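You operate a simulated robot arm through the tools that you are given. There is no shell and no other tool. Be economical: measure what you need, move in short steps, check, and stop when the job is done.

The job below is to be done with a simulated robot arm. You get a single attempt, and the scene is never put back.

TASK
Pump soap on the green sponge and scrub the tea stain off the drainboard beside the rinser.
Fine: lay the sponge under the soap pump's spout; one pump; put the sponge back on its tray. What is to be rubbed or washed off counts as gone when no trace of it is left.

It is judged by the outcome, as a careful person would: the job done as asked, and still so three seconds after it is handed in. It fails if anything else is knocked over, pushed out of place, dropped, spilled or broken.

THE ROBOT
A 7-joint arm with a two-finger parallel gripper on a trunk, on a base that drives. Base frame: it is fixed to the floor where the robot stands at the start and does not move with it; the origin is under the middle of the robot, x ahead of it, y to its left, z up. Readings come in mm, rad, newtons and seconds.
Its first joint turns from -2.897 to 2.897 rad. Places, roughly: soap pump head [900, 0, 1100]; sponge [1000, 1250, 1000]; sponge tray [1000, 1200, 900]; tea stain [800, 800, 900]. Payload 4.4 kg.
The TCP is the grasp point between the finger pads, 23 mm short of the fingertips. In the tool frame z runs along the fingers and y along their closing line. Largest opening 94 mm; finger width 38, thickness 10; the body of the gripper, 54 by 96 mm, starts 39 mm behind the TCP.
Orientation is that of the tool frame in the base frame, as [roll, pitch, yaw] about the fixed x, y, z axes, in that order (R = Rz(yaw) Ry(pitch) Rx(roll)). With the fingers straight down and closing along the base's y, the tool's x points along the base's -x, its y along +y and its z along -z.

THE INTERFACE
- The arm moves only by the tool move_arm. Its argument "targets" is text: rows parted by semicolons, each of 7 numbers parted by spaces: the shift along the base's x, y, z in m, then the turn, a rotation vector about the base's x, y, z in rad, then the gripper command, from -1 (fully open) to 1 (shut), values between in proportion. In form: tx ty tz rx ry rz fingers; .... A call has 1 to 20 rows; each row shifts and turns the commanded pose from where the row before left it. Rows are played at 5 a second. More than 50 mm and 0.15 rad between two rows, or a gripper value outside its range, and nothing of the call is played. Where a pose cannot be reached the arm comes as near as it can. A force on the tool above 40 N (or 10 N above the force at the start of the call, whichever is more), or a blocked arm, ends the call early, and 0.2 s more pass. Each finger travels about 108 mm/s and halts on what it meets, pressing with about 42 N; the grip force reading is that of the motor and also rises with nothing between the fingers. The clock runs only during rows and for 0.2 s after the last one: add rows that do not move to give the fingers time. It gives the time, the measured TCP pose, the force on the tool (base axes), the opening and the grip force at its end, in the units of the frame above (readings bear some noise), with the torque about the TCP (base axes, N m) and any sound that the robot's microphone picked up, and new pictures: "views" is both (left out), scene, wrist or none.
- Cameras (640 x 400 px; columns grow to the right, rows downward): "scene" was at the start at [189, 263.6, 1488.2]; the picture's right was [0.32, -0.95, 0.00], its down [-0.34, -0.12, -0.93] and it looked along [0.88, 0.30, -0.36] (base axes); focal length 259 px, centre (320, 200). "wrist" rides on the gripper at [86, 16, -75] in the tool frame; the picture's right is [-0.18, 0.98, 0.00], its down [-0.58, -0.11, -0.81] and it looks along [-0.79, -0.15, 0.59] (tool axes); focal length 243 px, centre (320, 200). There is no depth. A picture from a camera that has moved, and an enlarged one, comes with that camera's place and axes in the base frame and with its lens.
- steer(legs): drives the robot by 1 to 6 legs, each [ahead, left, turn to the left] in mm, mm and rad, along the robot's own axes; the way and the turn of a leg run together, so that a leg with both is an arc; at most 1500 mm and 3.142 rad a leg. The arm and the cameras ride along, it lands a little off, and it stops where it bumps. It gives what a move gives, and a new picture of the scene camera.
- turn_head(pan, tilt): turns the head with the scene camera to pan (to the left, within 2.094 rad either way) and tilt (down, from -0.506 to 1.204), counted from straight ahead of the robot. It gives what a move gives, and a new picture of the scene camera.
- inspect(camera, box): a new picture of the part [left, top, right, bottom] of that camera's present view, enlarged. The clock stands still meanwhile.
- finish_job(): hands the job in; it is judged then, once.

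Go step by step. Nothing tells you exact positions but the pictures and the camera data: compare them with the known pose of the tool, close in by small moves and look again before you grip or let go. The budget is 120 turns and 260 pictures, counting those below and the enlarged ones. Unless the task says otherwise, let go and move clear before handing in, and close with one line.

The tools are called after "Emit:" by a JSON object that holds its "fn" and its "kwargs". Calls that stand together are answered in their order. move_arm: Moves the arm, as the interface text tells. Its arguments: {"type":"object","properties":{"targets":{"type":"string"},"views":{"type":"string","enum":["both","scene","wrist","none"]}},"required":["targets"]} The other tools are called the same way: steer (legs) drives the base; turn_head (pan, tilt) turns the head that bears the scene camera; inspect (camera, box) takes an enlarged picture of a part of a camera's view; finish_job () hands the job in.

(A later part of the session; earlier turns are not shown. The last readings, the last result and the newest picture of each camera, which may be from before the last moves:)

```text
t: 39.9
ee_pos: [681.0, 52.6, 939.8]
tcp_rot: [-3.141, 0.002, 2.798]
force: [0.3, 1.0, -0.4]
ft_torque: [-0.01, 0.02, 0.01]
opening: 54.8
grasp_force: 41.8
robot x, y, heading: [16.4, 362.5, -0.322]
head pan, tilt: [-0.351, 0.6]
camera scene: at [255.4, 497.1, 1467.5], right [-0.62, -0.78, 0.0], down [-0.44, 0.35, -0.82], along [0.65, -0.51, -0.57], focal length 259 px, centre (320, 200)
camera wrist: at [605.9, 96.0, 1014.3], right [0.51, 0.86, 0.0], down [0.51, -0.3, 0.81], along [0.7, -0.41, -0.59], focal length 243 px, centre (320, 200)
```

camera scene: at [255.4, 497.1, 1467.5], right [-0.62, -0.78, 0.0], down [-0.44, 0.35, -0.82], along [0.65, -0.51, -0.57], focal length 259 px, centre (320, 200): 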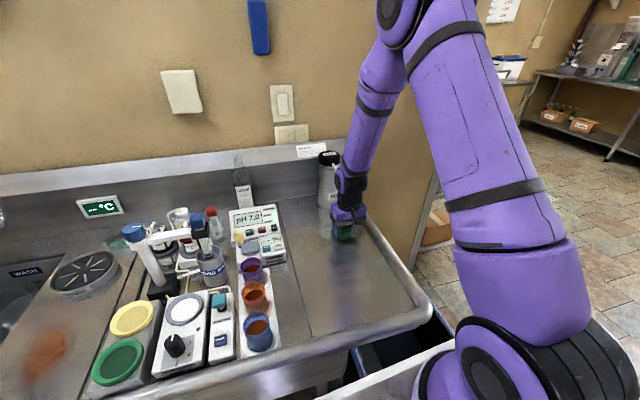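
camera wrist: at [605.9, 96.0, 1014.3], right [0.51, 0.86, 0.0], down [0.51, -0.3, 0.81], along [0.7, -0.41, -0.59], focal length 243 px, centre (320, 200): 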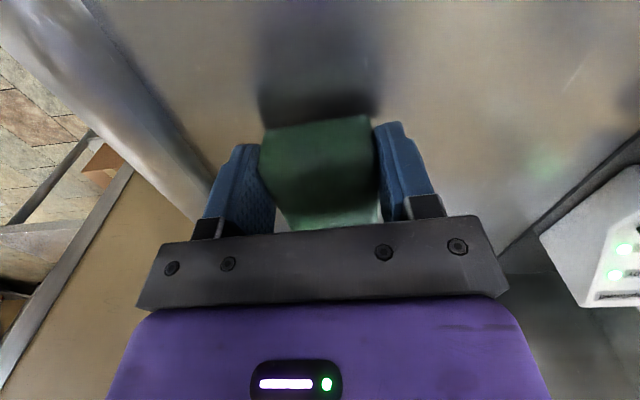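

The sponge is held near its end, center about 28 mm ahead of the TCP. I'll carry it just above the counter most of the way toward the spout, then check.

Emit:
{"fn": "move_arm", "kwargs": {"targets": "0.0171 -0.0115 0 0 0 0 0.5; 0.0171 -0.0115 0 0 0 0 0.5; 0.0171 -0.0116 0 0 0 0 0.5; 0 0 0 0 0 0 0.5"}}

Emit:
{"fn": "inspect", "kwargs": {"camera": "scene", "box": [290, 140, 390, 250]}}

```text
t: 40.9
ee_pos: [735.0, 17.1, 940.3]
tcp_rot: [3.141, 0.003, 2.796]
force: [0.0, 0.8, -0.7]
ft_torque: [0.01, 0.0, 0.02]
opening: 54.6
grasp_force: 42.3
robot x, y, heading: [18.5, 364.1, -0.32]
head pan, tilt: [-0.351, 0.6]
camera scene: at [255.2, 497.2, 1467.5], right [-0.62, -0.78, 0.0], down [-0.44, 0.35, -0.83], along [0.65, -0.51, -0.56], focal length 259 px, centre (320, 200)
camera wrist: at [658.8, 61.3, 1014.7], right [0.51, 0.86, 0.0], down [0.51, -0.3, 0.81], along [0.7, -0.41, -0.59], focal length 243 px, centre (320, 200)
```

scene: 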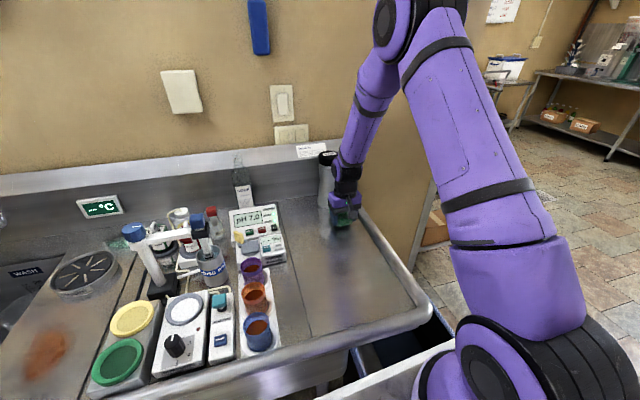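
wrist: 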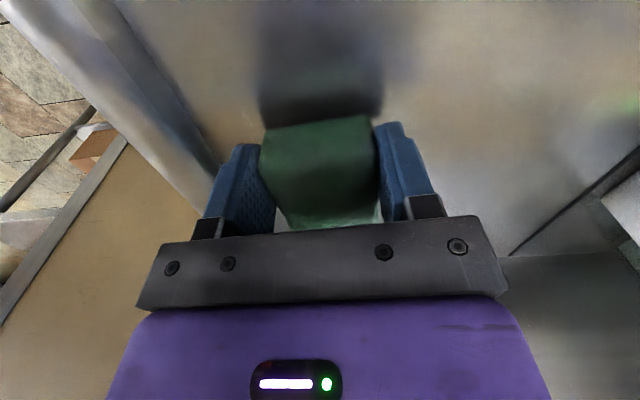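

```text
3.64 times, centred on (340, 195) of scene
camera zoom: at [255.2, 497.2, 1467.5], right [-0.62, -0.78, 0.0], down [-0.44, 0.35, -0.83], along [0.65, -0.51, -0.56], focal length 942 px, centre (247, 218)
```

zoom: 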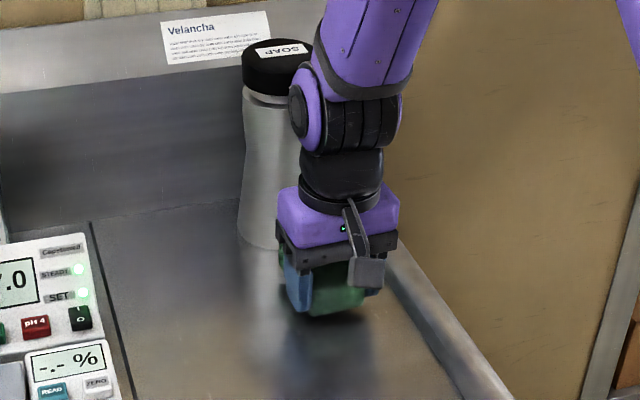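

About 40 mm remain between sponge and bottle. I'll advance 25 mm more, lower to contact, and look.

Emit:
{"fn": "move_arm", "kwargs": {"targets": "0.012 -0.0043 0 0 0 0 0.5; 0.012 -0.0043 0 0 0 0 0.5; 0 0 -0.006 0 0 0 0.5; 0 0 -0.005 0 0 0 0.5; 0 0 -0.003 0 0 0 0.5; 0 0 0 0 0 0 0.5"}}

Emit:
{"fn": "inspect", "kwargs": {"camera": "scene", "box": [300, 140, 380, 240]}}

```text
t: 42.3
ee_pos: [757.2, 10.8, 927.6]
tcp_rot: [3.141, 0.005, 2.796]
force: [-3.3, 0.5, 24.5]
ft_torque: [-0.05, 0.05, 0.0]
opening: 54.7
grasp_force: 42.1
robot x, y, heading: [18.9, 363.3, -0.323]
head pan, tilt: [-0.351, 0.6]
camera scene: at [254.3, 497.6, 1467.6], right [-0.62, -0.78, 0.0], down [-0.44, 0.35, -0.83], along [0.65, -0.51, -0.56], focal length 259 px, centre (320, 200)
camera wrist: at [682.0, 54.0, 1002.3], right [0.51, 0.86, 0.0], down [0.51, -0.3, 0.81], along [0.7, -0.41, -0.59], focal length 243 px, centre (320, 200)
```

scene: 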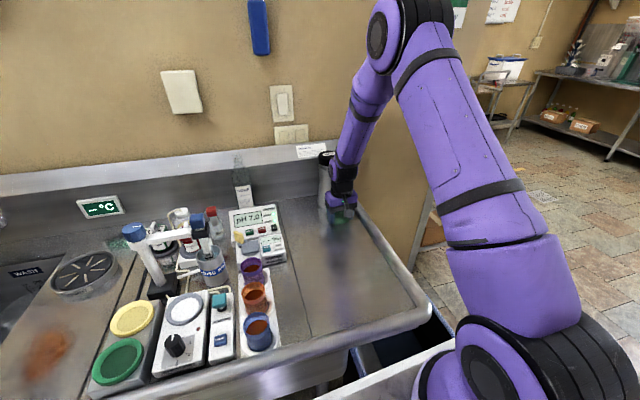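
wrist: 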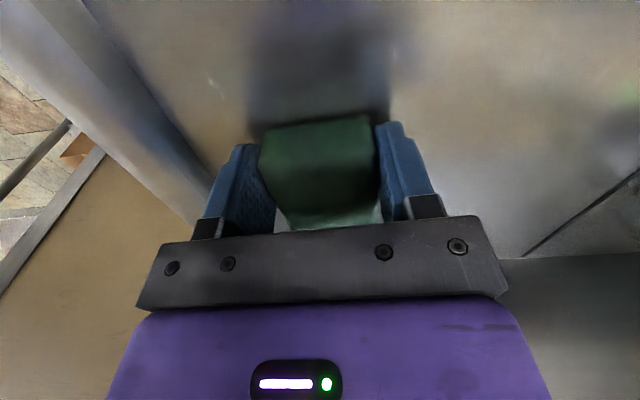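

```text
4.00 times, centred on (340, 190) of scene
camera zoom: at [254.3, 497.6, 1467.6], right [-0.62, -0.78, 0.0], down [-0.44, 0.35, -0.83], along [0.65, -0.51, -0.56], focal length 1036 px, centre (240, 240)
```

zoom: 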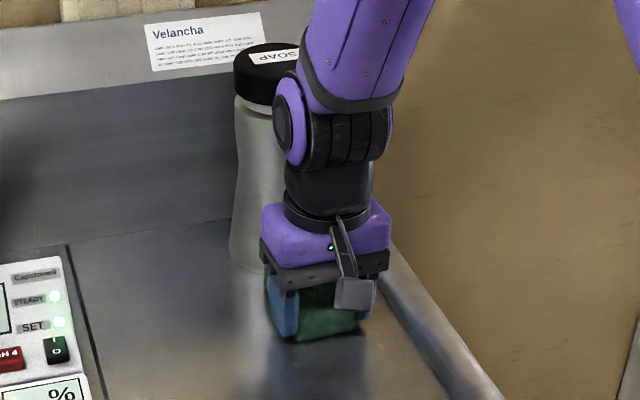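

The sponge rests on the counter under the spout. I'll open, draw back from the bottle along the sponge's length, rise and look.

Emit:
{"fn": "move_arm", "kwargs": {"targets": "0 0 0.001 0 0 0 0.1; 0 0 0.001 0 0 0 -0.6; 0 0 0 0 0 0 -0.6; -0.0282 0.0103 0.003 0 0 0 -0.6; -0.0282 0.0103 0.01 0 0 0 -0.6; -0.01 0.0036 0.045 0 0 0 -0.6; 0 0 0.045 0 0 0 -0.6; 0 0 0.045 0 0 0 -0.6; 0 0 0.045 0 0 0 -0.6; 0 0 0.045 0 0 0 -0.6; 0 0 0 0 0 0 -0.6"}}

Emit:
{"fn": "inspect", "kwargs": {"camera": "scene", "box": [280, 140, 380, 240]}}

Emit:
{"fn": "inspect", "kwargs": {"camera": "wrist", "box": [240, 0, 440, 240]}}

```text
t: 44.7
ee_pos: [689.7, 30.6, 1164.8]
tcp_rot: [3.141, 0.003, 2.797]
force: [-0.3, 0.0, 0.1]
ft_torque: [-0.02, 0.01, -0.01]
opening: 75.0
grasp_force: 0.1
robot x, y, heading: [18.0, 360.5, -0.324]
head pan, tilt: [-0.351, 0.6]
camera scene: at [255.4, 497.1, 1467.5], right [-0.62, -0.78, 0.0], down [-0.44, 0.35, -0.82], along [0.65, -0.51, -0.57], focal length 259 px, centre (320, 200)
camera wrist: at [614.8, 74.4, 1239.2], right [0.51, 0.86, 0.0], down [0.51, -0.3, 0.81], along [0.7, -0.41, -0.59], focal length 243 px, centre (320, 200)
```

scene: 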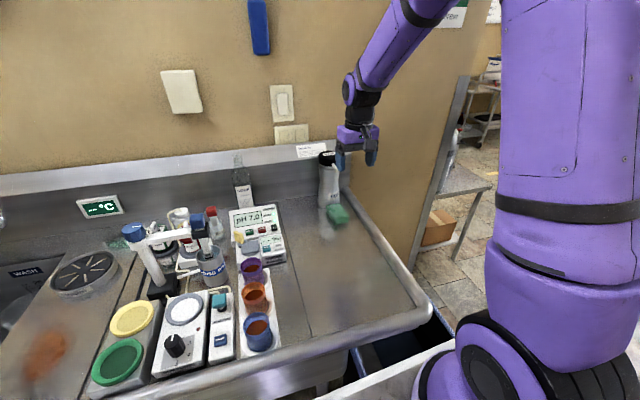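
wrist: 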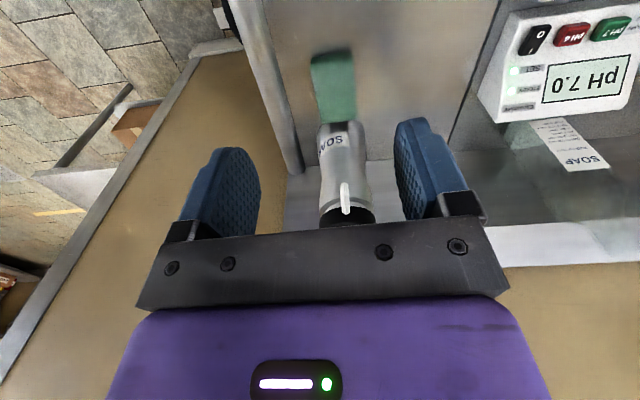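

```text
4.00 times, centred on (330, 190) of scene
camera zoom: at [255.4, 497.1, 1467.5], right [-0.62, -0.78, 0.0], down [-0.44, 0.35, -0.82], along [0.65, -0.51, -0.57], focal length 1036 px, centre (280, 240)
```

zoom: 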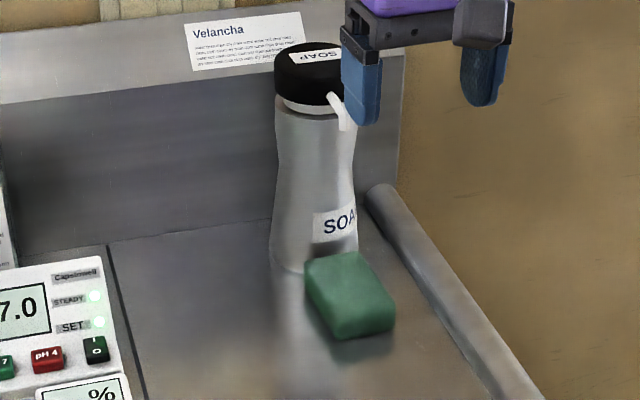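

```text
1.67 times, centred on (340, 120) of wrist
camera zoom: at [614.8, 74.4, 1239.2], right [0.51, 0.86, 0.0], down [0.51, -0.3, 0.81], along [0.7, -0.41, -0.59], focal length 404 px, centre (287, 333)
```

zoom: 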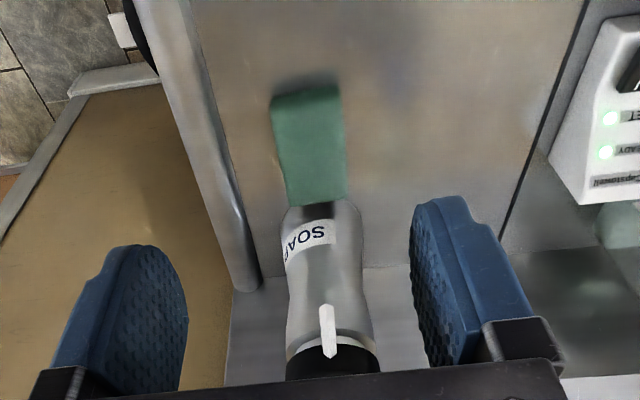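

Triangulating again, the spout tip is at (795,-3,1074) and the sponge lies right under it. Next I close the fingers and move above the cap's center at about (868,-28), with the cap top at about z 1107.

Emit:
{"fn": "move_arm", "kwargs": {"targets": "0 0 0.045 0 0 0 0; 0.0446 -0.0146 0 0 0 0 1; 0.0446 -0.0147 0 0 0 0 1; 0.0446 -0.0146 0 0 0 0 1; 0.0446 -0.0147 0 0 0 0 1; 0 0 -0.03 0 0 0 1; 0 0 0 0 0 0 1"}}

Emit:
{"fn": "inspect", "kwargs": {"camera": "scene", "box": [290, 110, 370, 190]}}

```text
t: 46.3
ee_pos: [870.7, -22.1, 1181.6]
tcp_rot: [-3.141, 0.003, 2.796]
force: [-1.3, 0.1, -0.3]
ft_torque: [-0.02, 0.01, 0.01]
opening: 0.0
grasp_force: 42.3
robot x, y, heading: [11.7, 360.6, -0.318]
head pan, tilt: [-0.351, 0.6]
camera scene: at [255.2, 497.2, 1467.5], right [-0.62, -0.78, 0.0], down [-0.44, 0.35, -0.83], along [0.65, -0.51, -0.56], focal length 259 px, centre (320, 200)
camera wrist: at [795.5, 21.7, 1255.8], right [0.51, 0.86, 0.0], down [0.51, -0.3, 0.81], along [0.7, -0.41, -0.59], focal length 243 px, centre (320, 200)
```

scene: 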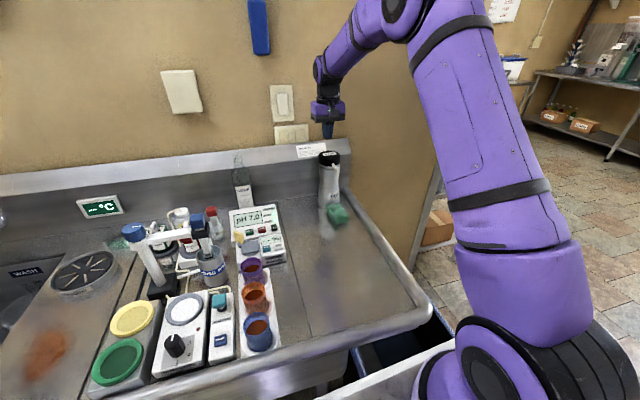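
wrist: 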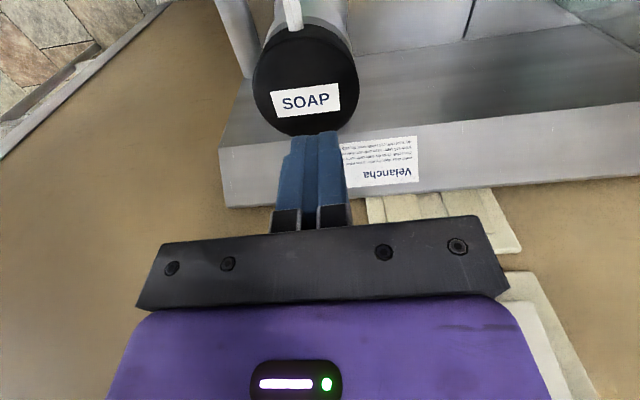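

```text
5.00 times, centred on (330, 150) of scene
camera zoom: at [255.2, 497.2, 1467.5], right [-0.62, -0.78, 0.0], down [-0.44, 0.35, -0.83], along [0.65, -0.51, -0.56], focal length 1296 px, centre (270, 450)
```

zoom: 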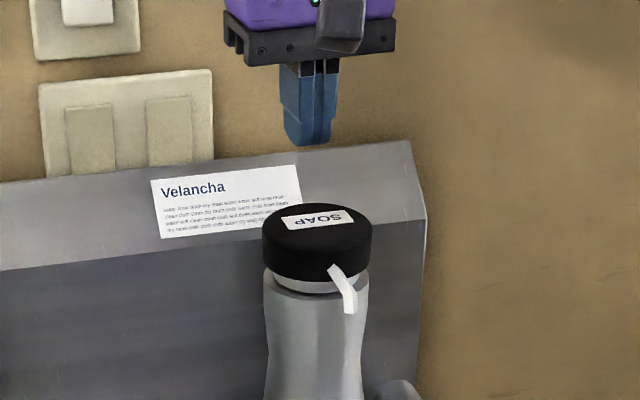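

The cap's center is 9 mm nearer and 8 mm to the right of the TCP. I'll correct and come down to just above it.

Emit:
{"fn": "move_arm", "kwargs": {"targets": "-0.0112 -0.0045 0 0 0 0 1; 0 0 -0.02 0 0 0 1; 0 0 -0.018 0 0 0 1; 0 0 0 0 0 0 1"}}

Emit:
{"fn": "inspect", "kwargs": {"camera": "scene", "box": [290, 110, 370, 190]}}

```text
t: 47.3
ee_pos: [856.8, -27.5, 1142.9]
tcp_rot: [3.141, 0.004, 2.796]
force: [-0.5, 0.6, 0.1]
ft_torque: [0.03, 0.02, 0.04]
opening: 0.0
grasp_force: 42.0
robot x, y, heading: [14.6, 362.6, -0.319]
head pan, tilt: [-0.351, 0.6]
camera scene: at [255.3, 497.2, 1467.5], right [-0.62, -0.78, 0.0], down [-0.44, 0.35, -0.83], along [0.65, -0.51, -0.56], focal length 259 px, centre (320, 200)
camera wrist: at [782.2, 16.0, 1217.8], right [0.51, 0.86, 0.0], down [0.51, -0.3, 0.81], along [0.7, -0.41, -0.59], focal length 243 px, centre (320, 200)
```

scene: 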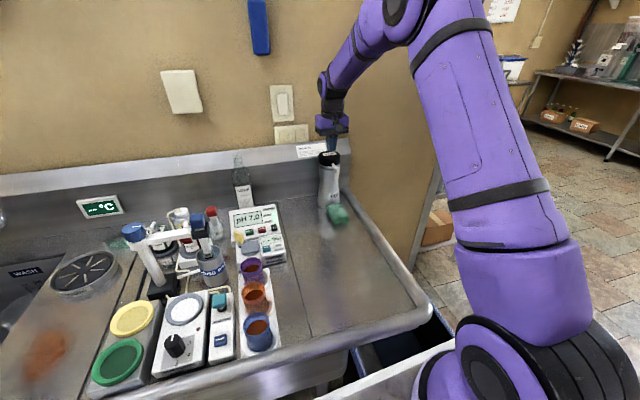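
wrist: 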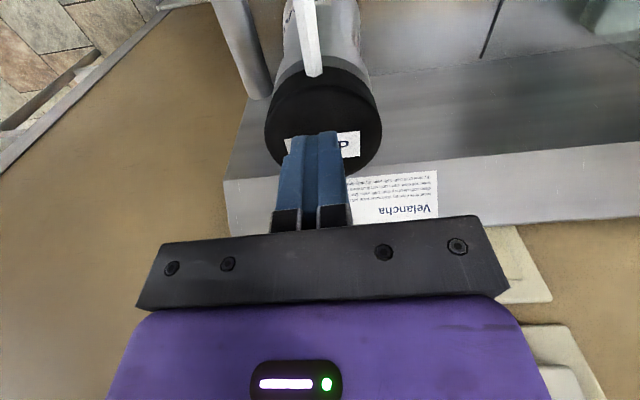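

```text
5.00 times, centred on (330, 150) of scene
camera zoom: at [255.3, 497.2, 1467.5], right [-0.62, -0.78, 0.0], down [-0.44, 0.35, -0.83], along [0.65, -0.51, -0.56], focal length 1296 px, centre (270, 450)
```

zoom: 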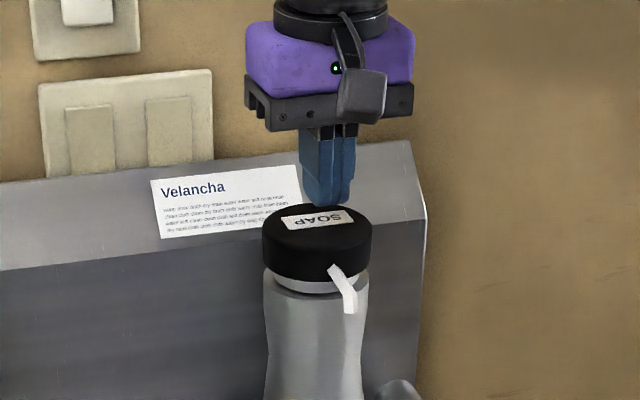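

The fingers are about 15 mm above the cap. I'll nudge to the center and press down in one stroke of small steps.

Emit:
{"fn": "move_arm", "kwargs": {"targets": "-0.004 0.0036 -0.006 0 0 0 1; 0 0 -0.006 0 0 0 1; 0 0 -0.005 0 0 0 1; 0 0 -0.005 0 0 0 1; 0 0 -0.005 0 0 0 1; 0 0 -0.005 0 0 0 1; 0 0 0 0 0 0 1"}}

Emit:
{"fn": "inspect", "kwargs": {"camera": "scene", "box": [290, 130, 370, 230]}}

```text
t: 48.9
ee_pos: [855.5, -25.0, 1110.4]
tcp_rot: [3.141, 0.003, 2.796]
force: [-5.8, 1.4, 9.3]
ft_torque: [0.01, 0.16, 0.0]
opening: 0.3
grasp_force: 41.5
robot x, y, heading: [17.7, 358.3, -0.326]
head pan, tilt: [-0.351, 0.6]
camera scene: at [254.6, 497.4, 1467.6], right [-0.62, -0.78, 0.0], down [-0.44, 0.35, -0.83], along [0.65, -0.51, -0.56], focal length 259 px, centre (320, 200)
camera wrist: at [779.2, 18.6, 1185.3], right [0.51, 0.86, 0.0], down [0.51, -0.3, 0.81], along [0.7, -0.41, -0.59], focal length 243 px, centre (320, 200)
```

scene: 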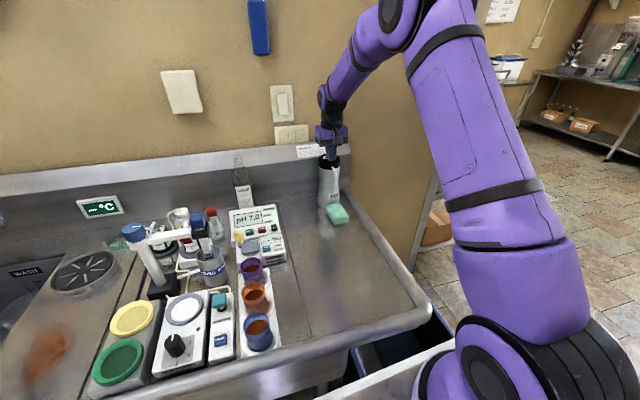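
wrist: 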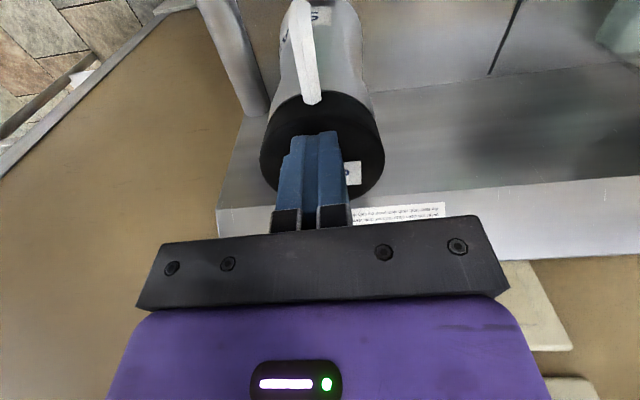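

```text
4.00 times, centred on (330, 180) of scene
camera zoom: at [254.6, 497.4, 1467.6], right [-0.62, -0.78, 0.0], down [-0.44, 0.35, -0.83], along [0.65, -0.51, -0.56], focal length 1036 px, centre (280, 280)
```

zoom: 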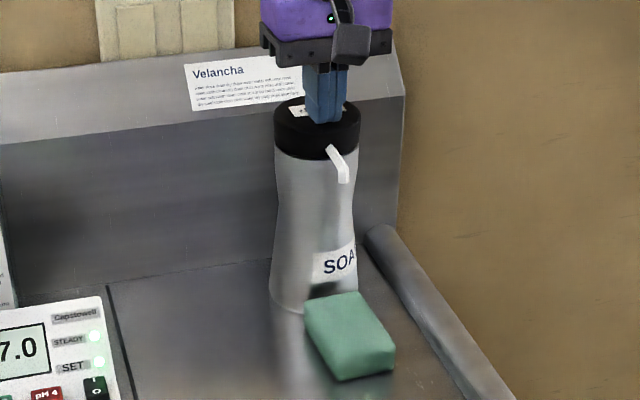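

The cap went down and the sponge has turned lighter, so the soap has been dispensed. I'll raise the hand straight up and check.

Emit:
{"fn": "move_arm", "kwargs": {"targets": "0 0 0.02 0 0 0 1; 0 0 0.03 0 0 0 1; 0 0 0.04 0 0 0 1; -0.0446 0.0147 0.01 0 0 0 1; -0.0446 0.0147 0 0 0 0 1; -0.0446 0.0147 0 0 0 0 0; -0.0446 0.0147 0 0 0 0 -0.6; 0 0 0 0 0 0 -0.6"}}

Emit:
{"fn": "inspect", "kwargs": {"camera": "scene", "box": [280, 140, 380, 240]}}

Emit:
{"fn": "inspect", "kwargs": {"camera": "wrist", "box": [240, 0, 440, 240]}}

```text
t: 50.7
ee_pos: [675.1, 35.7, 1211.3]
tcp_rot: [-3.141, 0.004, 2.796]
force: [1.0, -0.5, -0.9]
ft_torque: [0.0, -0.02, 0.0]
opening: 75.3
grasp_force: 0.1
robot x, y, heading: [13.6, 362.9, -0.319]
head pan, tilt: [-0.351, 0.6]
camera scene: at [255.4, 497.1, 1467.5], right [-0.62, -0.78, 0.0], down [-0.44, 0.35, -0.82], along [0.65, -0.51, -0.57], focal length 259 px, centre (320, 200)
camera wrist: at [599.8, 80.1, 1285.1], right [0.51, 0.86, 0.0], down [0.51, -0.3, 0.81], along [0.7, -0.41, -0.59], focal length 243 px, centre (320, 200)
```

scene: 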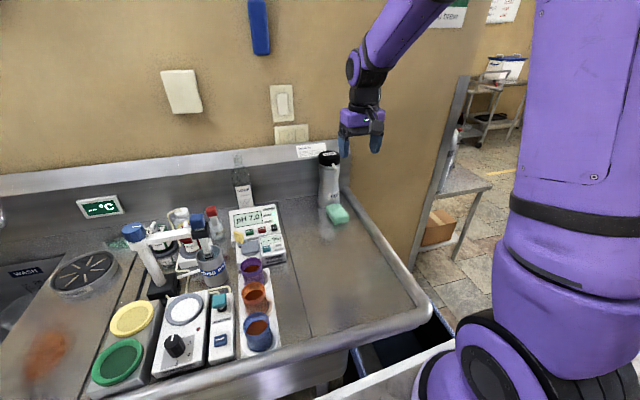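
wrist: 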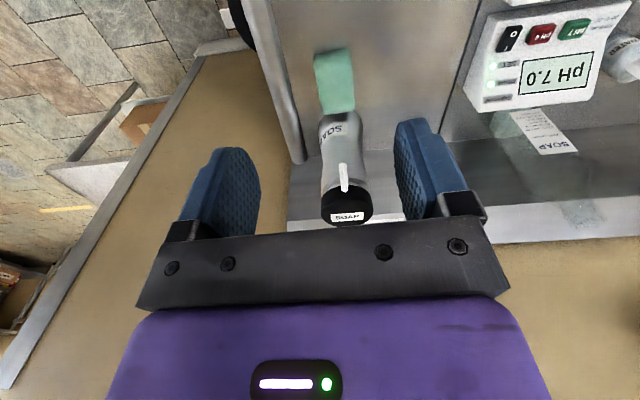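

```text
4.00 times, centred on (330, 190) of scene
camera zoom: at [255.4, 497.1, 1467.5], right [-0.62, -0.78, 0.0], down [-0.44, 0.35, -0.82], along [0.65, -0.51, -0.57], focal length 1036 px, centre (280, 240)
```

zoom: 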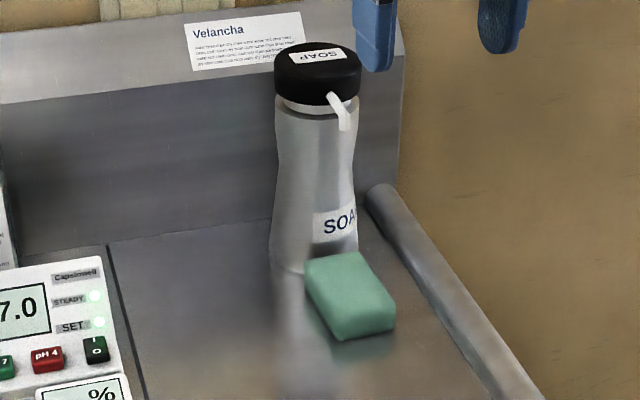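

```text
1.67 times, centred on (340, 120) of wrist
camera zoom: at [599.8, 80.1, 1285.1], right [0.51, 0.86, 0.0], down [0.51, -0.3, 0.81], along [0.7, -0.41, -0.59], focal length 404 px, centre (287, 333)
```

zoom: 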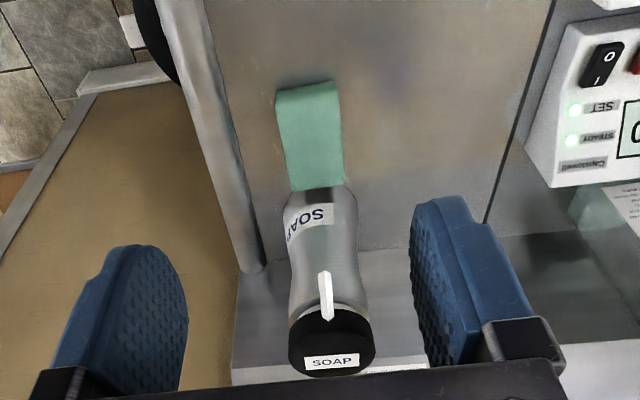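

The soap is on the sponge and the bottle hasn't moved. I'll return in front of the sponge, go down, slide the open fingers along its sides and grip its near end again.

Emit:
{"fn": "move_arm", "kwargs": {"targets": "0.016 -0.0008 -0.045 0 0 0 -0.65; 0 0 -0.045 0 0 0 -0.65; 0 0 -0.045 0 0 0 -0.65; 0 0 -0.045 0 0 0 -0.65; 0 0 -0.045 0 0 0 -0.65; 0 0 -0.045 0 0 0 -0.65; 0 0 -0.01 0 0 0 -0.65; 0 0 0 0 0 0 -0.65"}}

```text
t: 52.5
ee_pos: [691.6, 31.5, 931.1]
tcp_rot: [3.14, 0.004, 2.795]
force: [-0.2, 0.0, -0.2]
ft_torque: [0.02, -0.03, 0.03]
opening: 77.3
grasp_force: 0.1
robot x, y, heading: [15.7, 363.3, -0.325]
head pan, tilt: [-0.351, 0.6]
camera scene: at [255.2, 497.2, 1467.5], right [-0.62, -0.78, 0.0], down [-0.44, 0.35, -0.83], along [0.65, -0.51, -0.56], focal length 259 px, centre (320, 200)
camera wrist: at [616.8, 75.4, 1005.8], right [0.51, 0.86, 0.0], down [0.51, -0.3, 0.81], along [0.7, -0.41, -0.59], focal length 243 px, centre (320, 200)
```

scene: 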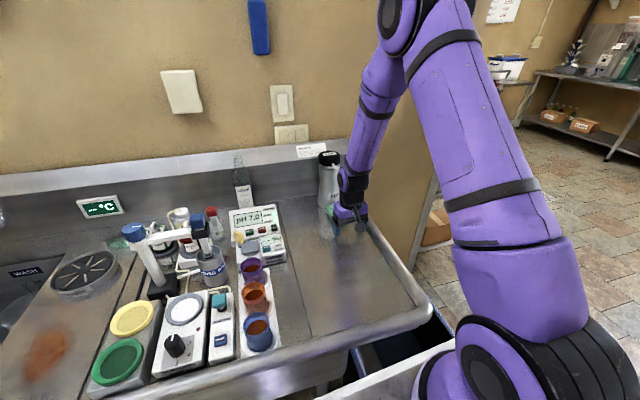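
wrist: 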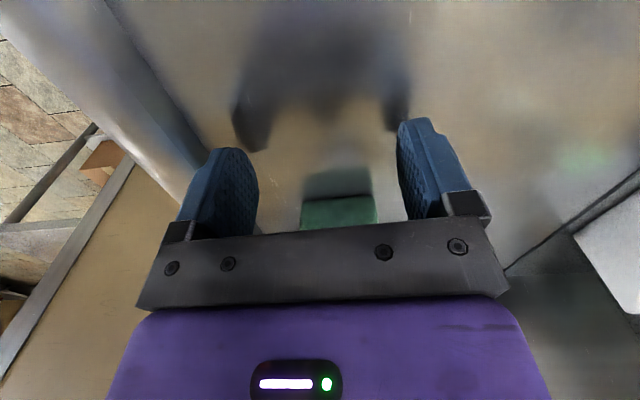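

The fingers line up with the sponge, its near end about 53 mm ahead. I'll advance 66 mm, grip, lift slightly and draw back from the bottle.

Emit:
{"fn": "move_arm", "kwargs": {"targets": "0.031 -0.0105 -0.003 0 0 0 -0.65; 0.031 -0.0105 0 0 0 0 -0.65; 0 0 0 0 0 0 -0.65; 0 0 0 0 0 0 -0.1; 0 0 0 0 0 0 0.3; 0 0 0 0 0 0 0.5; 0 0 0 0 0 0 0.5; 0 0 0.008 0 0 0 0.5; 0 0 0 0 0 0 0.5"}}

```text
t: 54.5
ee_pos: [754.3, 10.8, 933.9]
tcp_rot: [-3.14, 0.001, 2.796]
force: [-0.3, 0.1, -0.4]
ft_torque: [0.02, -0.02, 0.03]
opening: 54.8
grasp_force: 41.8
robot x, y, heading: [15.2, 360.9, -0.319]
head pan, tilt: [-0.351, 0.6]
camera scene: at [255.3, 497.1, 1467.5], right [-0.62, -0.78, 0.0], down [-0.44, 0.35, -0.82], along [0.65, -0.51, -0.57], focal length 259 px, centre (320, 200)
camera wrist: at [678.0, 54.6, 1008.3], right [0.51, 0.86, 0.0], down [0.51, -0.3, 0.81], along [0.7, -0.41, -0.59], focal length 243 px, centre (320, 200)
```

scene: 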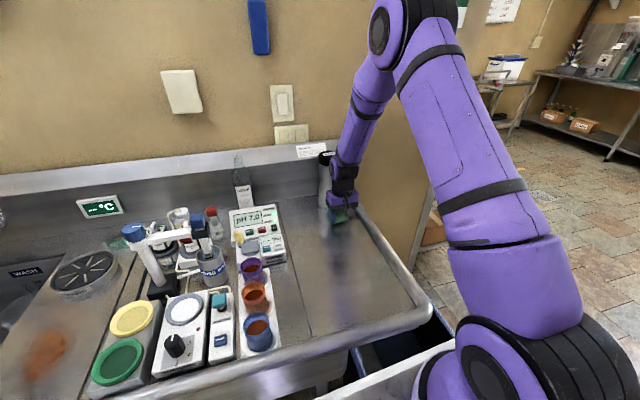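
wrist: 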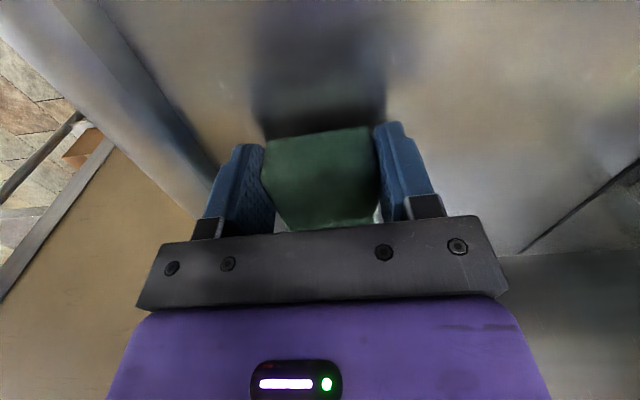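

The sponge is gripped. I'll draw back 90 mm, set it down, regrip at its center and lift.

Emit:
{"fn": "move_arm", "kwargs": {"targets": "-0.0282 0.0101 0 0 0 0 0.5; -0.0282 0.0101 0 0 0 0 0.5; -0.0282 0.0101 0 0 0 0 0.5; 0 0 -0.006 0 0 0 0.5; 0 0 -0.002 0 0 0 0.5; 0 0 0 0 0 0 0; 0 0 0 0 0 0 -0.65; 0 0 0 0 0 0 -0.65; 0.0132 -0.0047 0.002 0 0 0 -0.65; 0.0132 -0.0047 0 0 0 0 -0.65; 0 0 0 0 0 0 -0.65; 0 0 0 0 0 0 -0.1; 0 0 0 0 0 0 0.3; 0 0 0 0 0 0 0.5; 0 0 0 0 0 0 0.5; 0 0 0.02 0 0 0 0.5; 0 0 0.04 0 0 0 0.5; 0 0 0 0 0 0 0.5"}}

```text
t: 58.3
ee_pos: [698.1, 34.9, 990.6]
tcp_rot: [-3.141, 0.001, 2.795]
force: [-0.3, 0.3, -0.5]
ft_torque: [0.01, 0.02, 0.02]
opening: 54.4
grasp_force: 42.3
robot x, y, heading: [14.6, 363.8, -0.319]
head pan, tilt: [-0.351, 0.6]
camera scene: at [255.4, 497.1, 1467.5], right [-0.62, -0.78, 0.0], down [-0.44, 0.35, -0.82], along [0.65, -0.51, -0.57], focal length 259 px, centre (320, 200)
camera wrist: at [622.6, 78.9, 1064.2], right [0.51, 0.86, 0.0], down [0.51, -0.3, 0.81], along [0.7, -0.41, -0.59], focal length 243 px, centre (320, 200)
```

scene: 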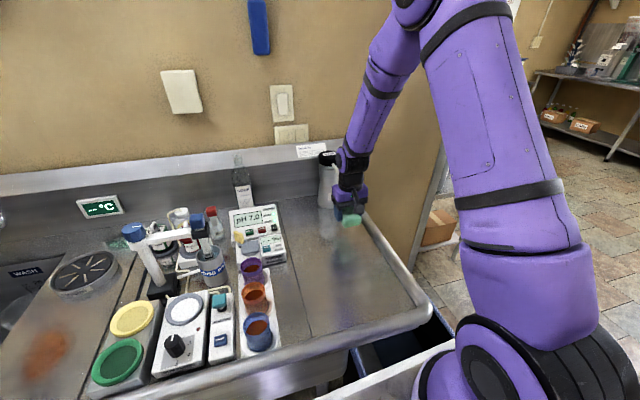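
wrist: 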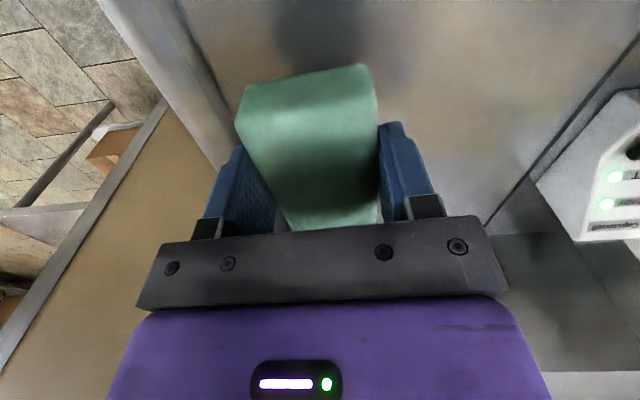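

The centered grip looks good. I'll lift high, pull the hand back toward the robot and then drive left to the sink.

Emit:
{"fn": "move_arm", "kwargs": {"targets": "0 0 0.045 0 0 0 0.5; 0 0 0.045 0 0 0 0.5; 0 0 0.045 0 0 0 0.5; 0 0 0.045 0 0 0 0.5; 0 0 0.045 0 0 0 0.5; 0 0 0.045 0 0 0 0.5; -0.0376 0.0136 0 0 0 0 0.5; -0.0376 0.0136 0 0 0 0 0.5; -0.0376 0.0136 0 0 0 0 0.5; -0.0376 0.0136 0 0 0 0 0.5; -0.0376 0.0136 0 0 0 0 0.5; 0 0 0 0 0 0 0.5", "views": "none"}}

Emit:
{"fn": "steer", "kwargs": {"legs": [[0, 780, 0]]}}

Emit:
{"fn": "turn_head", "kwargs": {"pan": -0.1, "tilt": 0.75}}

```text
t: 60.9
ee_pos: [508.6, 97.8, 1264.0]
tcp_rot: [3.141, 0.001, 2.797]
force: [0.0, 0.6, -0.4]
ft_torque: [0.0, 0.01, 0.03]
opening: 54.7
grasp_force: 42.0
robot x, y, heading: [17.0, 359.1, -0.318]
head pan, tilt: [-0.351, 0.6]
```

```text
t: 65.3
ee_pos: [765.4, 860.2, 1264.7]
tcp_rot: [3.141, 0.002, 2.785]
force: [-0.5, -0.2, -0.6]
ft_torque: [0.01, -0.04, -0.01]
opening: 54.9
grasp_force: 42.1
robot x, y, heading: [273.9, 1130.2, -0.332]
head pan, tilt: [-0.351, 0.6]
camera scene: at [516.2, 1262.1, 1467.5], right [-0.63, -0.78, 0.0], down [-0.44, 0.36, -0.83], along [0.64, -0.52, -0.56], focal length 259 px, centre (320, 200)
```

scene: 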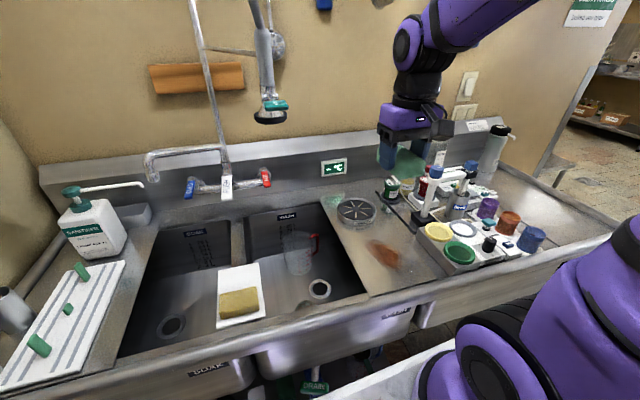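

```text
t: 66.0
ee_pos: [765.6, 859.5, 1264.4]
tcp_rot: [3.141, 0.0, 2.785]
force: [-0.2, 0.6, -0.5]
ft_torque: [0.01, -0.04, 0.01]
opening: 54.8
grasp_force: 42.1
robot x, y, heading: [272.3, 1129.9, -0.33]
head pan, tilt: [-0.099, 0.75]
camera scene: at [522.9, 1283.1, 1454.7], right [-0.42, -0.91, 0.0], down [-0.62, 0.29, -0.73], along [0.66, -0.31, -0.68], focal length 259 px, centre (320, 200)
```

scene: 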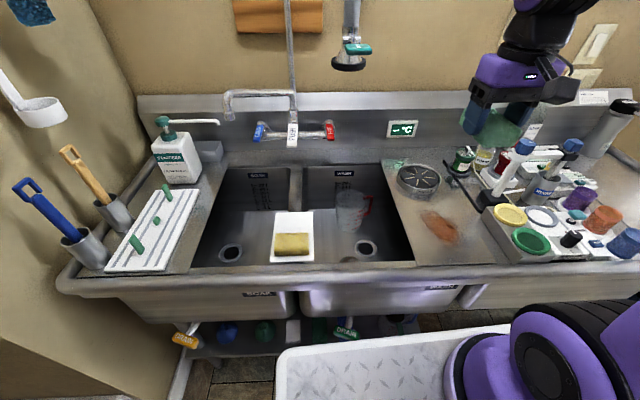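

The robot is at (272,1130) and the stain is visible right of the sink. I'll enlarge it to measure its extent.

Emit:
{"fn": "inspect", "kwargs": {"camera": "scene", "box": [380, 150, 520, 270]}}

Emit:
{"fn": "inspect", "kwargs": {"camera": "wrist", "box": [0, 0, 640, 400]}}

```text
3.33 times, centred on (450, 210) of scene
camera zoom: at [522.9, 1283.1, 1454.7], right [-0.42, -0.91, 0.0], down [-0.62, 0.29, -0.73], along [0.66, -0.31, -0.68], focal length 864 px, centre (-113, 167)
```

zoom: 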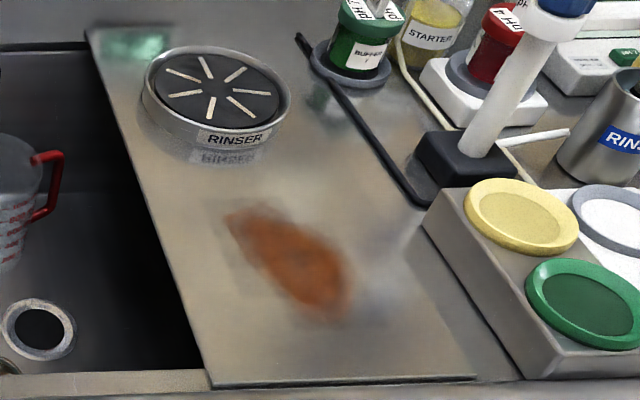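

```text
1.00 times, centred on (320, 200) of wrist (not enlarged: the box is as wide or as high as the picture)
camera zoom: at [690.6, 904.6, 1338.2], right [0.51, 0.86, 0.0], down [0.51, -0.3, 0.81], along [0.69, -0.41, -0.59], focal length 243 px, centre (320, 200)
```

zoom: 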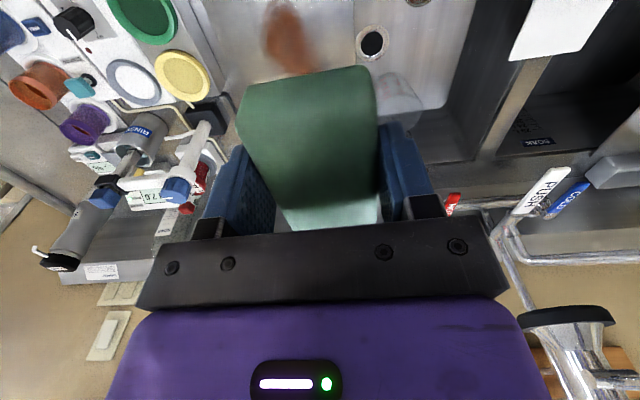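

The stain spans about n 437–575 and d 950–1042 in counter coordinates, with the rinser, the block and the sink edge all clear of the strokes I need. I'll move above its center and come down close.

Emit:
{"fn": "move_arm", "kwargs": {"targets": "0.0159 -0.0298 -0.03 0 0 0 0.5; 0.0159 -0.0298 -0.03 0 0 0 0.5; 0.0158 -0.0297 -0.03 0 0 0 0.5; 0 0 -0.045 0 0 0 0.5; 0 0 -0.045 0 0 0 0.5; 0 0 -0.045 0 0 0 0.5; 0 0 -0.045 0 0 0 0.5; 0 0 -0.035 0 0 0 0.5; 0 0 0 0 0 0 0.5"}}

Emit:
{"fn": "inspect", "kwargs": {"camera": "scene", "box": [380, 150, 520, 270]}}

```text
t: 68.0
ee_pos: [813.2, 772.1, 955.9]
tcp_rot: [3.141, 0.004, 2.787]
force: [0.0, 0.5, -0.3]
ft_torque: [-0.03, -0.01, -0.01]
opening: 54.5
grasp_force: 42.0
robot x, y, heading: [274.7, 1127.2, -0.33]
head pan, tilt: [-0.099, 0.75]
camera scene: at [522.8, 1283.3, 1454.6], right [-0.42, -0.91, 0.0], down [-0.62, 0.28, -0.73], along [0.66, -0.31, -0.68], focal length 259 px, centre (320, 200)
camera wrist: at [737.4, 817.2, 1030.0], right [0.51, 0.86, 0.0], down [0.5, -0.3, 0.81], along [0.69, -0.42, -0.59], focal length 243 px, centre (320, 200)
```

scene: 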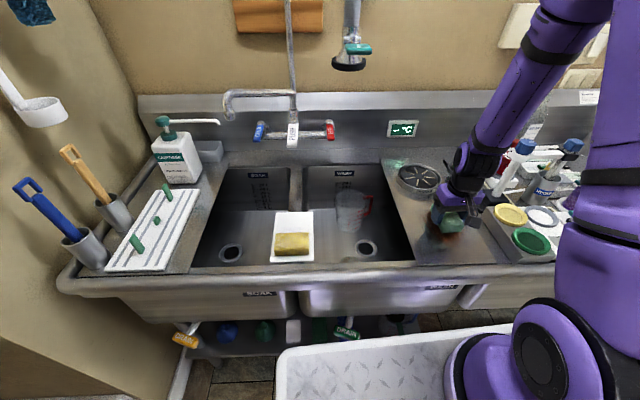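
wrist: 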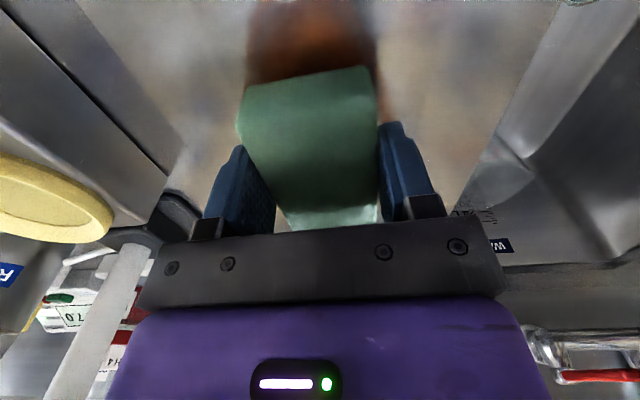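

```text
3.33 times, centred on (450, 210) of scene
camera zoom: at [522.8, 1283.3, 1454.6], right [-0.42, -0.91, 0.0], down [-0.62, 0.28, -0.73], along [0.66, -0.31, -0.68], focal length 864 px, centre (-113, 167)
```

zoom: 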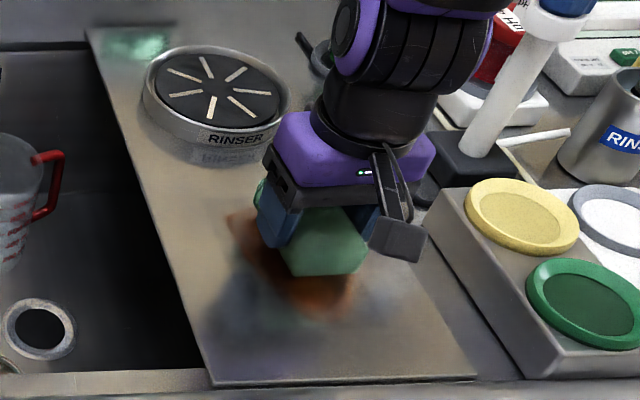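

The sponge is right above the stain. I'll lower to light contact.

Emit:
{"fn": "move_arm", "kwargs": {"targets": "0 0 -0.015 0 0 0 0.5; 0 0 -0.01 0 0 0 0.5; 0 0 -0.004 0 0 0 0.5; 0 0 -0.003 0 0 0 0.5; 0 0 0 0 0 0 0.5", "views": "none"}}

```text
t: 68.7
ee_pos: [812.3, 771.6, 934.8]
tcp_rot: [-3.14, 0.004, 2.787]
force: [-6.7, 5.3, 30.5]
ft_torque: [0.16, 0.28, 0.02]
opening: 54.6
grasp_force: 42.0
robot x, y, heading: [271.9, 1130.1, -0.33]
head pan, tilt: [-0.099, 0.75]
stopped in row 3: the force on the tool passed its limit at 59 N (the readings are from after the stop); the commanded pose is now the measured one
```

Contact came at z of about 935 here. I'll ease off 2 mm and make a first stroke to read the force.

Emit:
{"fn": "move_arm", "kwargs": {"targets": "0 0 0.002 0 0 0 0.5; 0.005 0.0141 0 0 0 0 0.5; 0.005 0.0141 0 0 0 0 0.5; 0 0 0 0 0 0 0.5", "views": "none"}}

```text
t: 69.7
ee_pos: [822.2, 798.5, 936.5]
tcp_rot: [-3.141, 0.005, 2.788]
force: [0.3, -0.4, -0.8]
ft_torque: [-0.02, -0.02, -0.01]
opening: 55.0
grasp_force: 42.1
robot x, y, heading: [277.2, 1124.9, -0.331]
head pan, tilt: [-0.099, 0.75]
```

No load at 936.5, so the surface sits at about 935. I'll press 3 mm lower and stroke back across the stain.

Emit:
{"fn": "move_arm", "kwargs": {"targets": "0 0 -0.003 0 0 0 0.5; -0.0051 -0.0141 0 0 0 0 0.5; -0.0051 -0.0141 0 0 0 0 0.5; -0.0051 -0.0141 0 0 0 0 0.5; -0.0051 -0.0141 0 0 0 0 0.5; -0.0051 -0.0141 0 0 0 0 0.5"}}

Emit:
{"fn": "inspect", "kwargs": {"camera": "scene", "box": [380, 150, 520, 270]}}

```text
t: 70.2
ee_pos: [821.3, 799.6, 933.7]
tcp_rot: [3.139, 0.007, 2.788]
force: [-6.0, 5.0, 24.4]
ft_torque: [0.09, 0.34, -0.02]
opening: 54.8
grasp_force: 42.2
robot x, y, heading: [277.3, 1126.5, -0.33]
head pan, tilt: [-0.099, 0.75]
stopped in row 2: the force on the tool passed its limit at 46 N (the readings are from after the stop); the commanded pose is now the measured one
camera scene: at [522.1, 1283.8, 1454.7], right [-0.42, -0.91, 0.0], down [-0.62, 0.28, -0.73], along [0.66, -0.31, -0.68], focal length 259 px, centre (320, 200)
camera wrist: at [746.8, 843.0, 1009.0], right [0.51, 0.86, 0.0], down [0.5, -0.3, 0.81], along [0.7, -0.41, -0.59], focal length 243 px, centre (320, 200)
```

scene: 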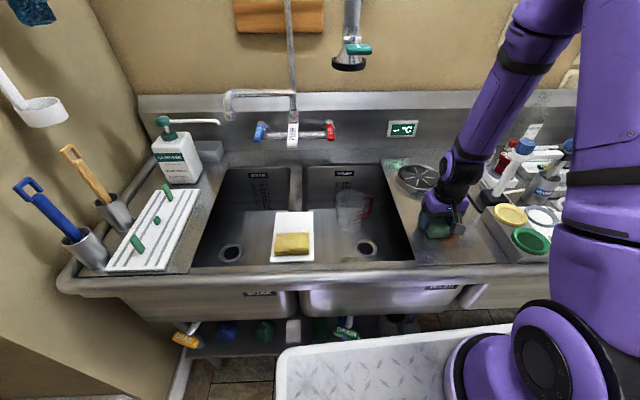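
wrist: 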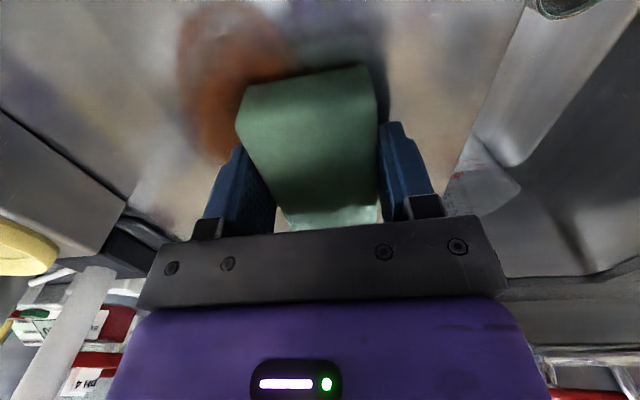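

```text
3.33 times, centred on (450, 210) of scene
camera zoom: at [522.1, 1283.8, 1454.7], right [-0.42, -0.91, 0.0], down [-0.62, 0.28, -0.73], along [0.66, -0.31, -0.68], focal length 864 px, centre (-113, 167)
```

zoom: 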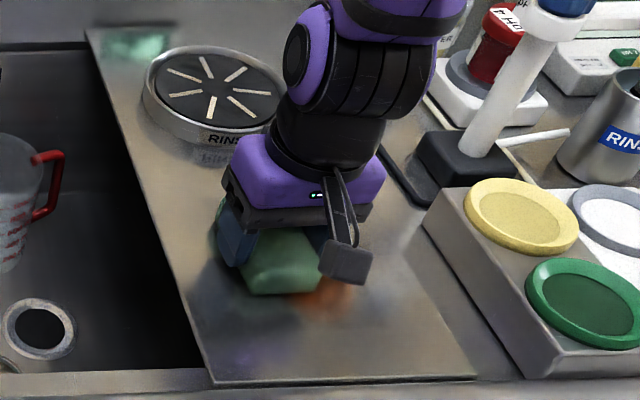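

The sponge now presses with about 24 N. I'll raise half a millimetre and do the sideways strokes from here.

Emit:
{"fn": "move_arm", "kwargs": {"targets": "0 0 0.0007 0 0 0 0.5; -0.0051 -0.0141 0 0 0 0 0.5; -0.0051 -0.0141 0 0 0 0 0.5; -0.0051 -0.0141 0 0 0 0 0.5; -0.0051 -0.0141 0 0 0 0 0.5; -0.0051 -0.0141 0 0 0 0 0.5"}}

```text
t: 71.6
ee_pos: [797.1, 727.1, 935.8]
tcp_rot: [3.139, 0.006, 2.788]
force: [2.0, 7.0, 9.6]
ft_torque: [0.19, -0.07, -0.01]
opening: 54.8
grasp_force: 42.1
robot x, y, heading: [277.4, 1129.3, -0.334]
head pan, tilt: [-0.099, 0.75]
camera scene: at [522.7, 1283.9, 1454.6], right [-0.42, -0.91, 0.0], down [-0.62, 0.28, -0.73], along [0.66, -0.31, -0.68], focal length 259 px, centre (320, 200)
camera wrist: at [722.3, 773.1, 1009.1], right [0.51, 0.86, 0.0], down [0.5, -0.3, 0.81], along [0.7, -0.41, -0.59], focal length 243 px, centre (320, 200)
```

scene: 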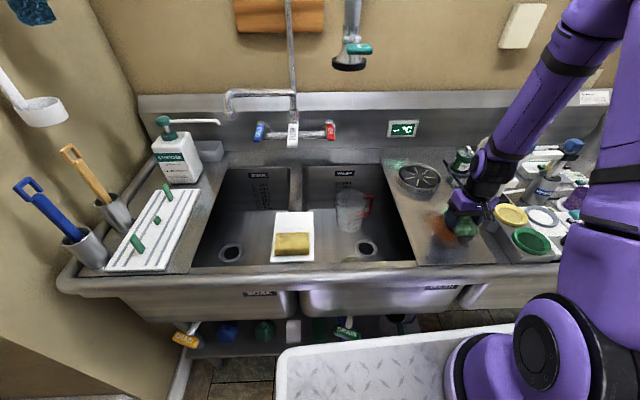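
wrist: 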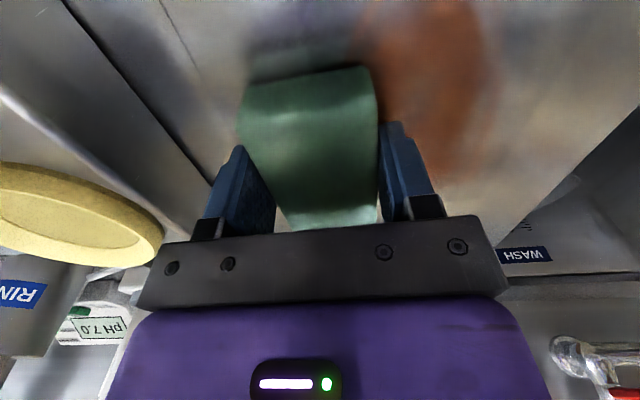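

There's good contact at about 10 N, and the stain is lightening where the sponge passed. I'll scrub back and forth across the middle and then the far part.

Emit:
{"fn": "move_arm", "kwargs": {"targets": "0.0071 0.0197 0 0 0 0 0.5; 0.0071 0.0197 0 0 0 0 0.5; 0.0071 0.0197 0 0 0 0 0.5; 0.0071 0.0197 0 0 0 0 0.5; -0.0071 -0.0197 0 0 0 0 0.5; -0.0071 -0.0197 0 0 0 0 0.5; -0.0071 -0.0197 0 0 0 0 0.5; -0.0071 -0.0197 0 0 0 0 0.5; 0.0165 -0.0059 0 0 0 0 0.5; 0.0165 -0.0059 0 0 0 0 0.5; 0.0071 0.0197 0 0 0 0 0.5; 0.0071 0.0197 0 0 0 0 0.5; 0.0071 0.0197 0 0 0 0 0.5; 0.0071 0.0197 0 0 0 0 0.5; -0.0071 -0.0197 0 0 0 0 0.5; -0.0071 -0.0197 0 0 0 0 0.5; -0.0071 -0.0197 0 0 0 0 0.5; -0.0071 -0.0197 0 0 0 0 0.5"}}

Emit:
{"fn": "inspect", "kwargs": {"camera": "scene", "box": [380, 150, 520, 270]}}

```text
t: 74.8
ee_pos: [854.1, 776.2, 936.0]
tcp_rot: [3.137, 0.01, 2.79]
force: [-2.9, 1.3, 9.7]
ft_torque: [-0.07, 0.24, -0.09]
opening: 54.6
grasp_force: 41.9
robot x, y, heading: [277.7, 1128.5, -0.329]
head pan, tilt: [-0.099, 0.75]
stopped in row 16: the force on the tool passed its limit at 42 N (the readings are from after the stop); the commanded pose is now the measured one
camera scene: at [522.5, 1283.6, 1454.7], right [-0.42, -0.91, 0.0], down [-0.62, 0.28, -0.73], along [0.66, -0.31, -0.68], focal length 259 px, centre (320, 200)
camera wrist: at [778.7, 820.1, 1008.9], right [0.51, 0.86, 0.0], down [0.5, -0.3, 0.81], along [0.7, -0.41, -0.58], focal length 243 px, centre (320, 200)
```

scene: 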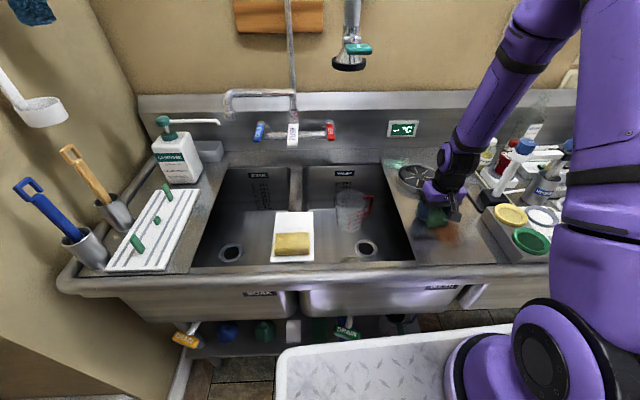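
wrist: 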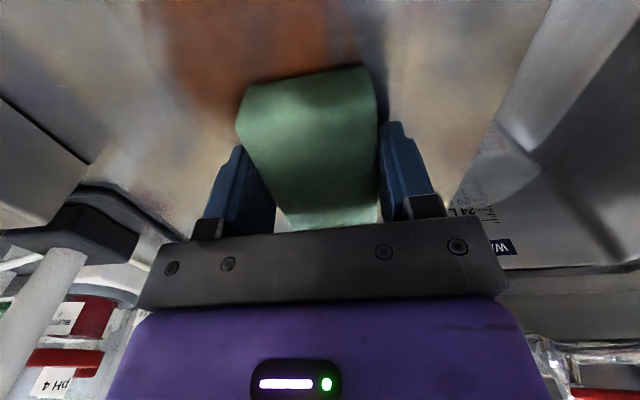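

```text
3.33 times, centred on (450, 210) of scene
camera zoom: at [522.5, 1283.6, 1454.7], right [-0.42, -0.91, 0.0], down [-0.62, 0.28, -0.73], along [0.66, -0.31, -0.68], focal length 864 px, centre (-113, 167)
```

zoom: 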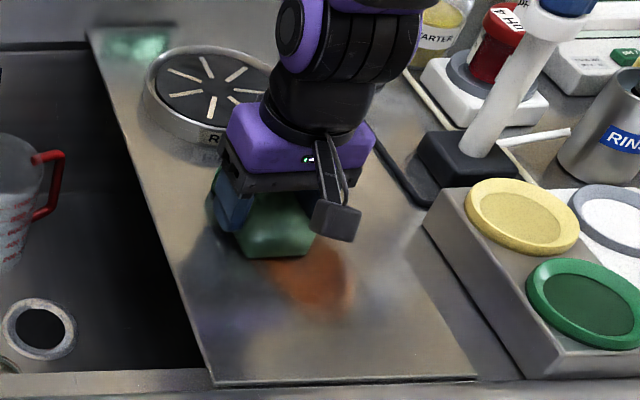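

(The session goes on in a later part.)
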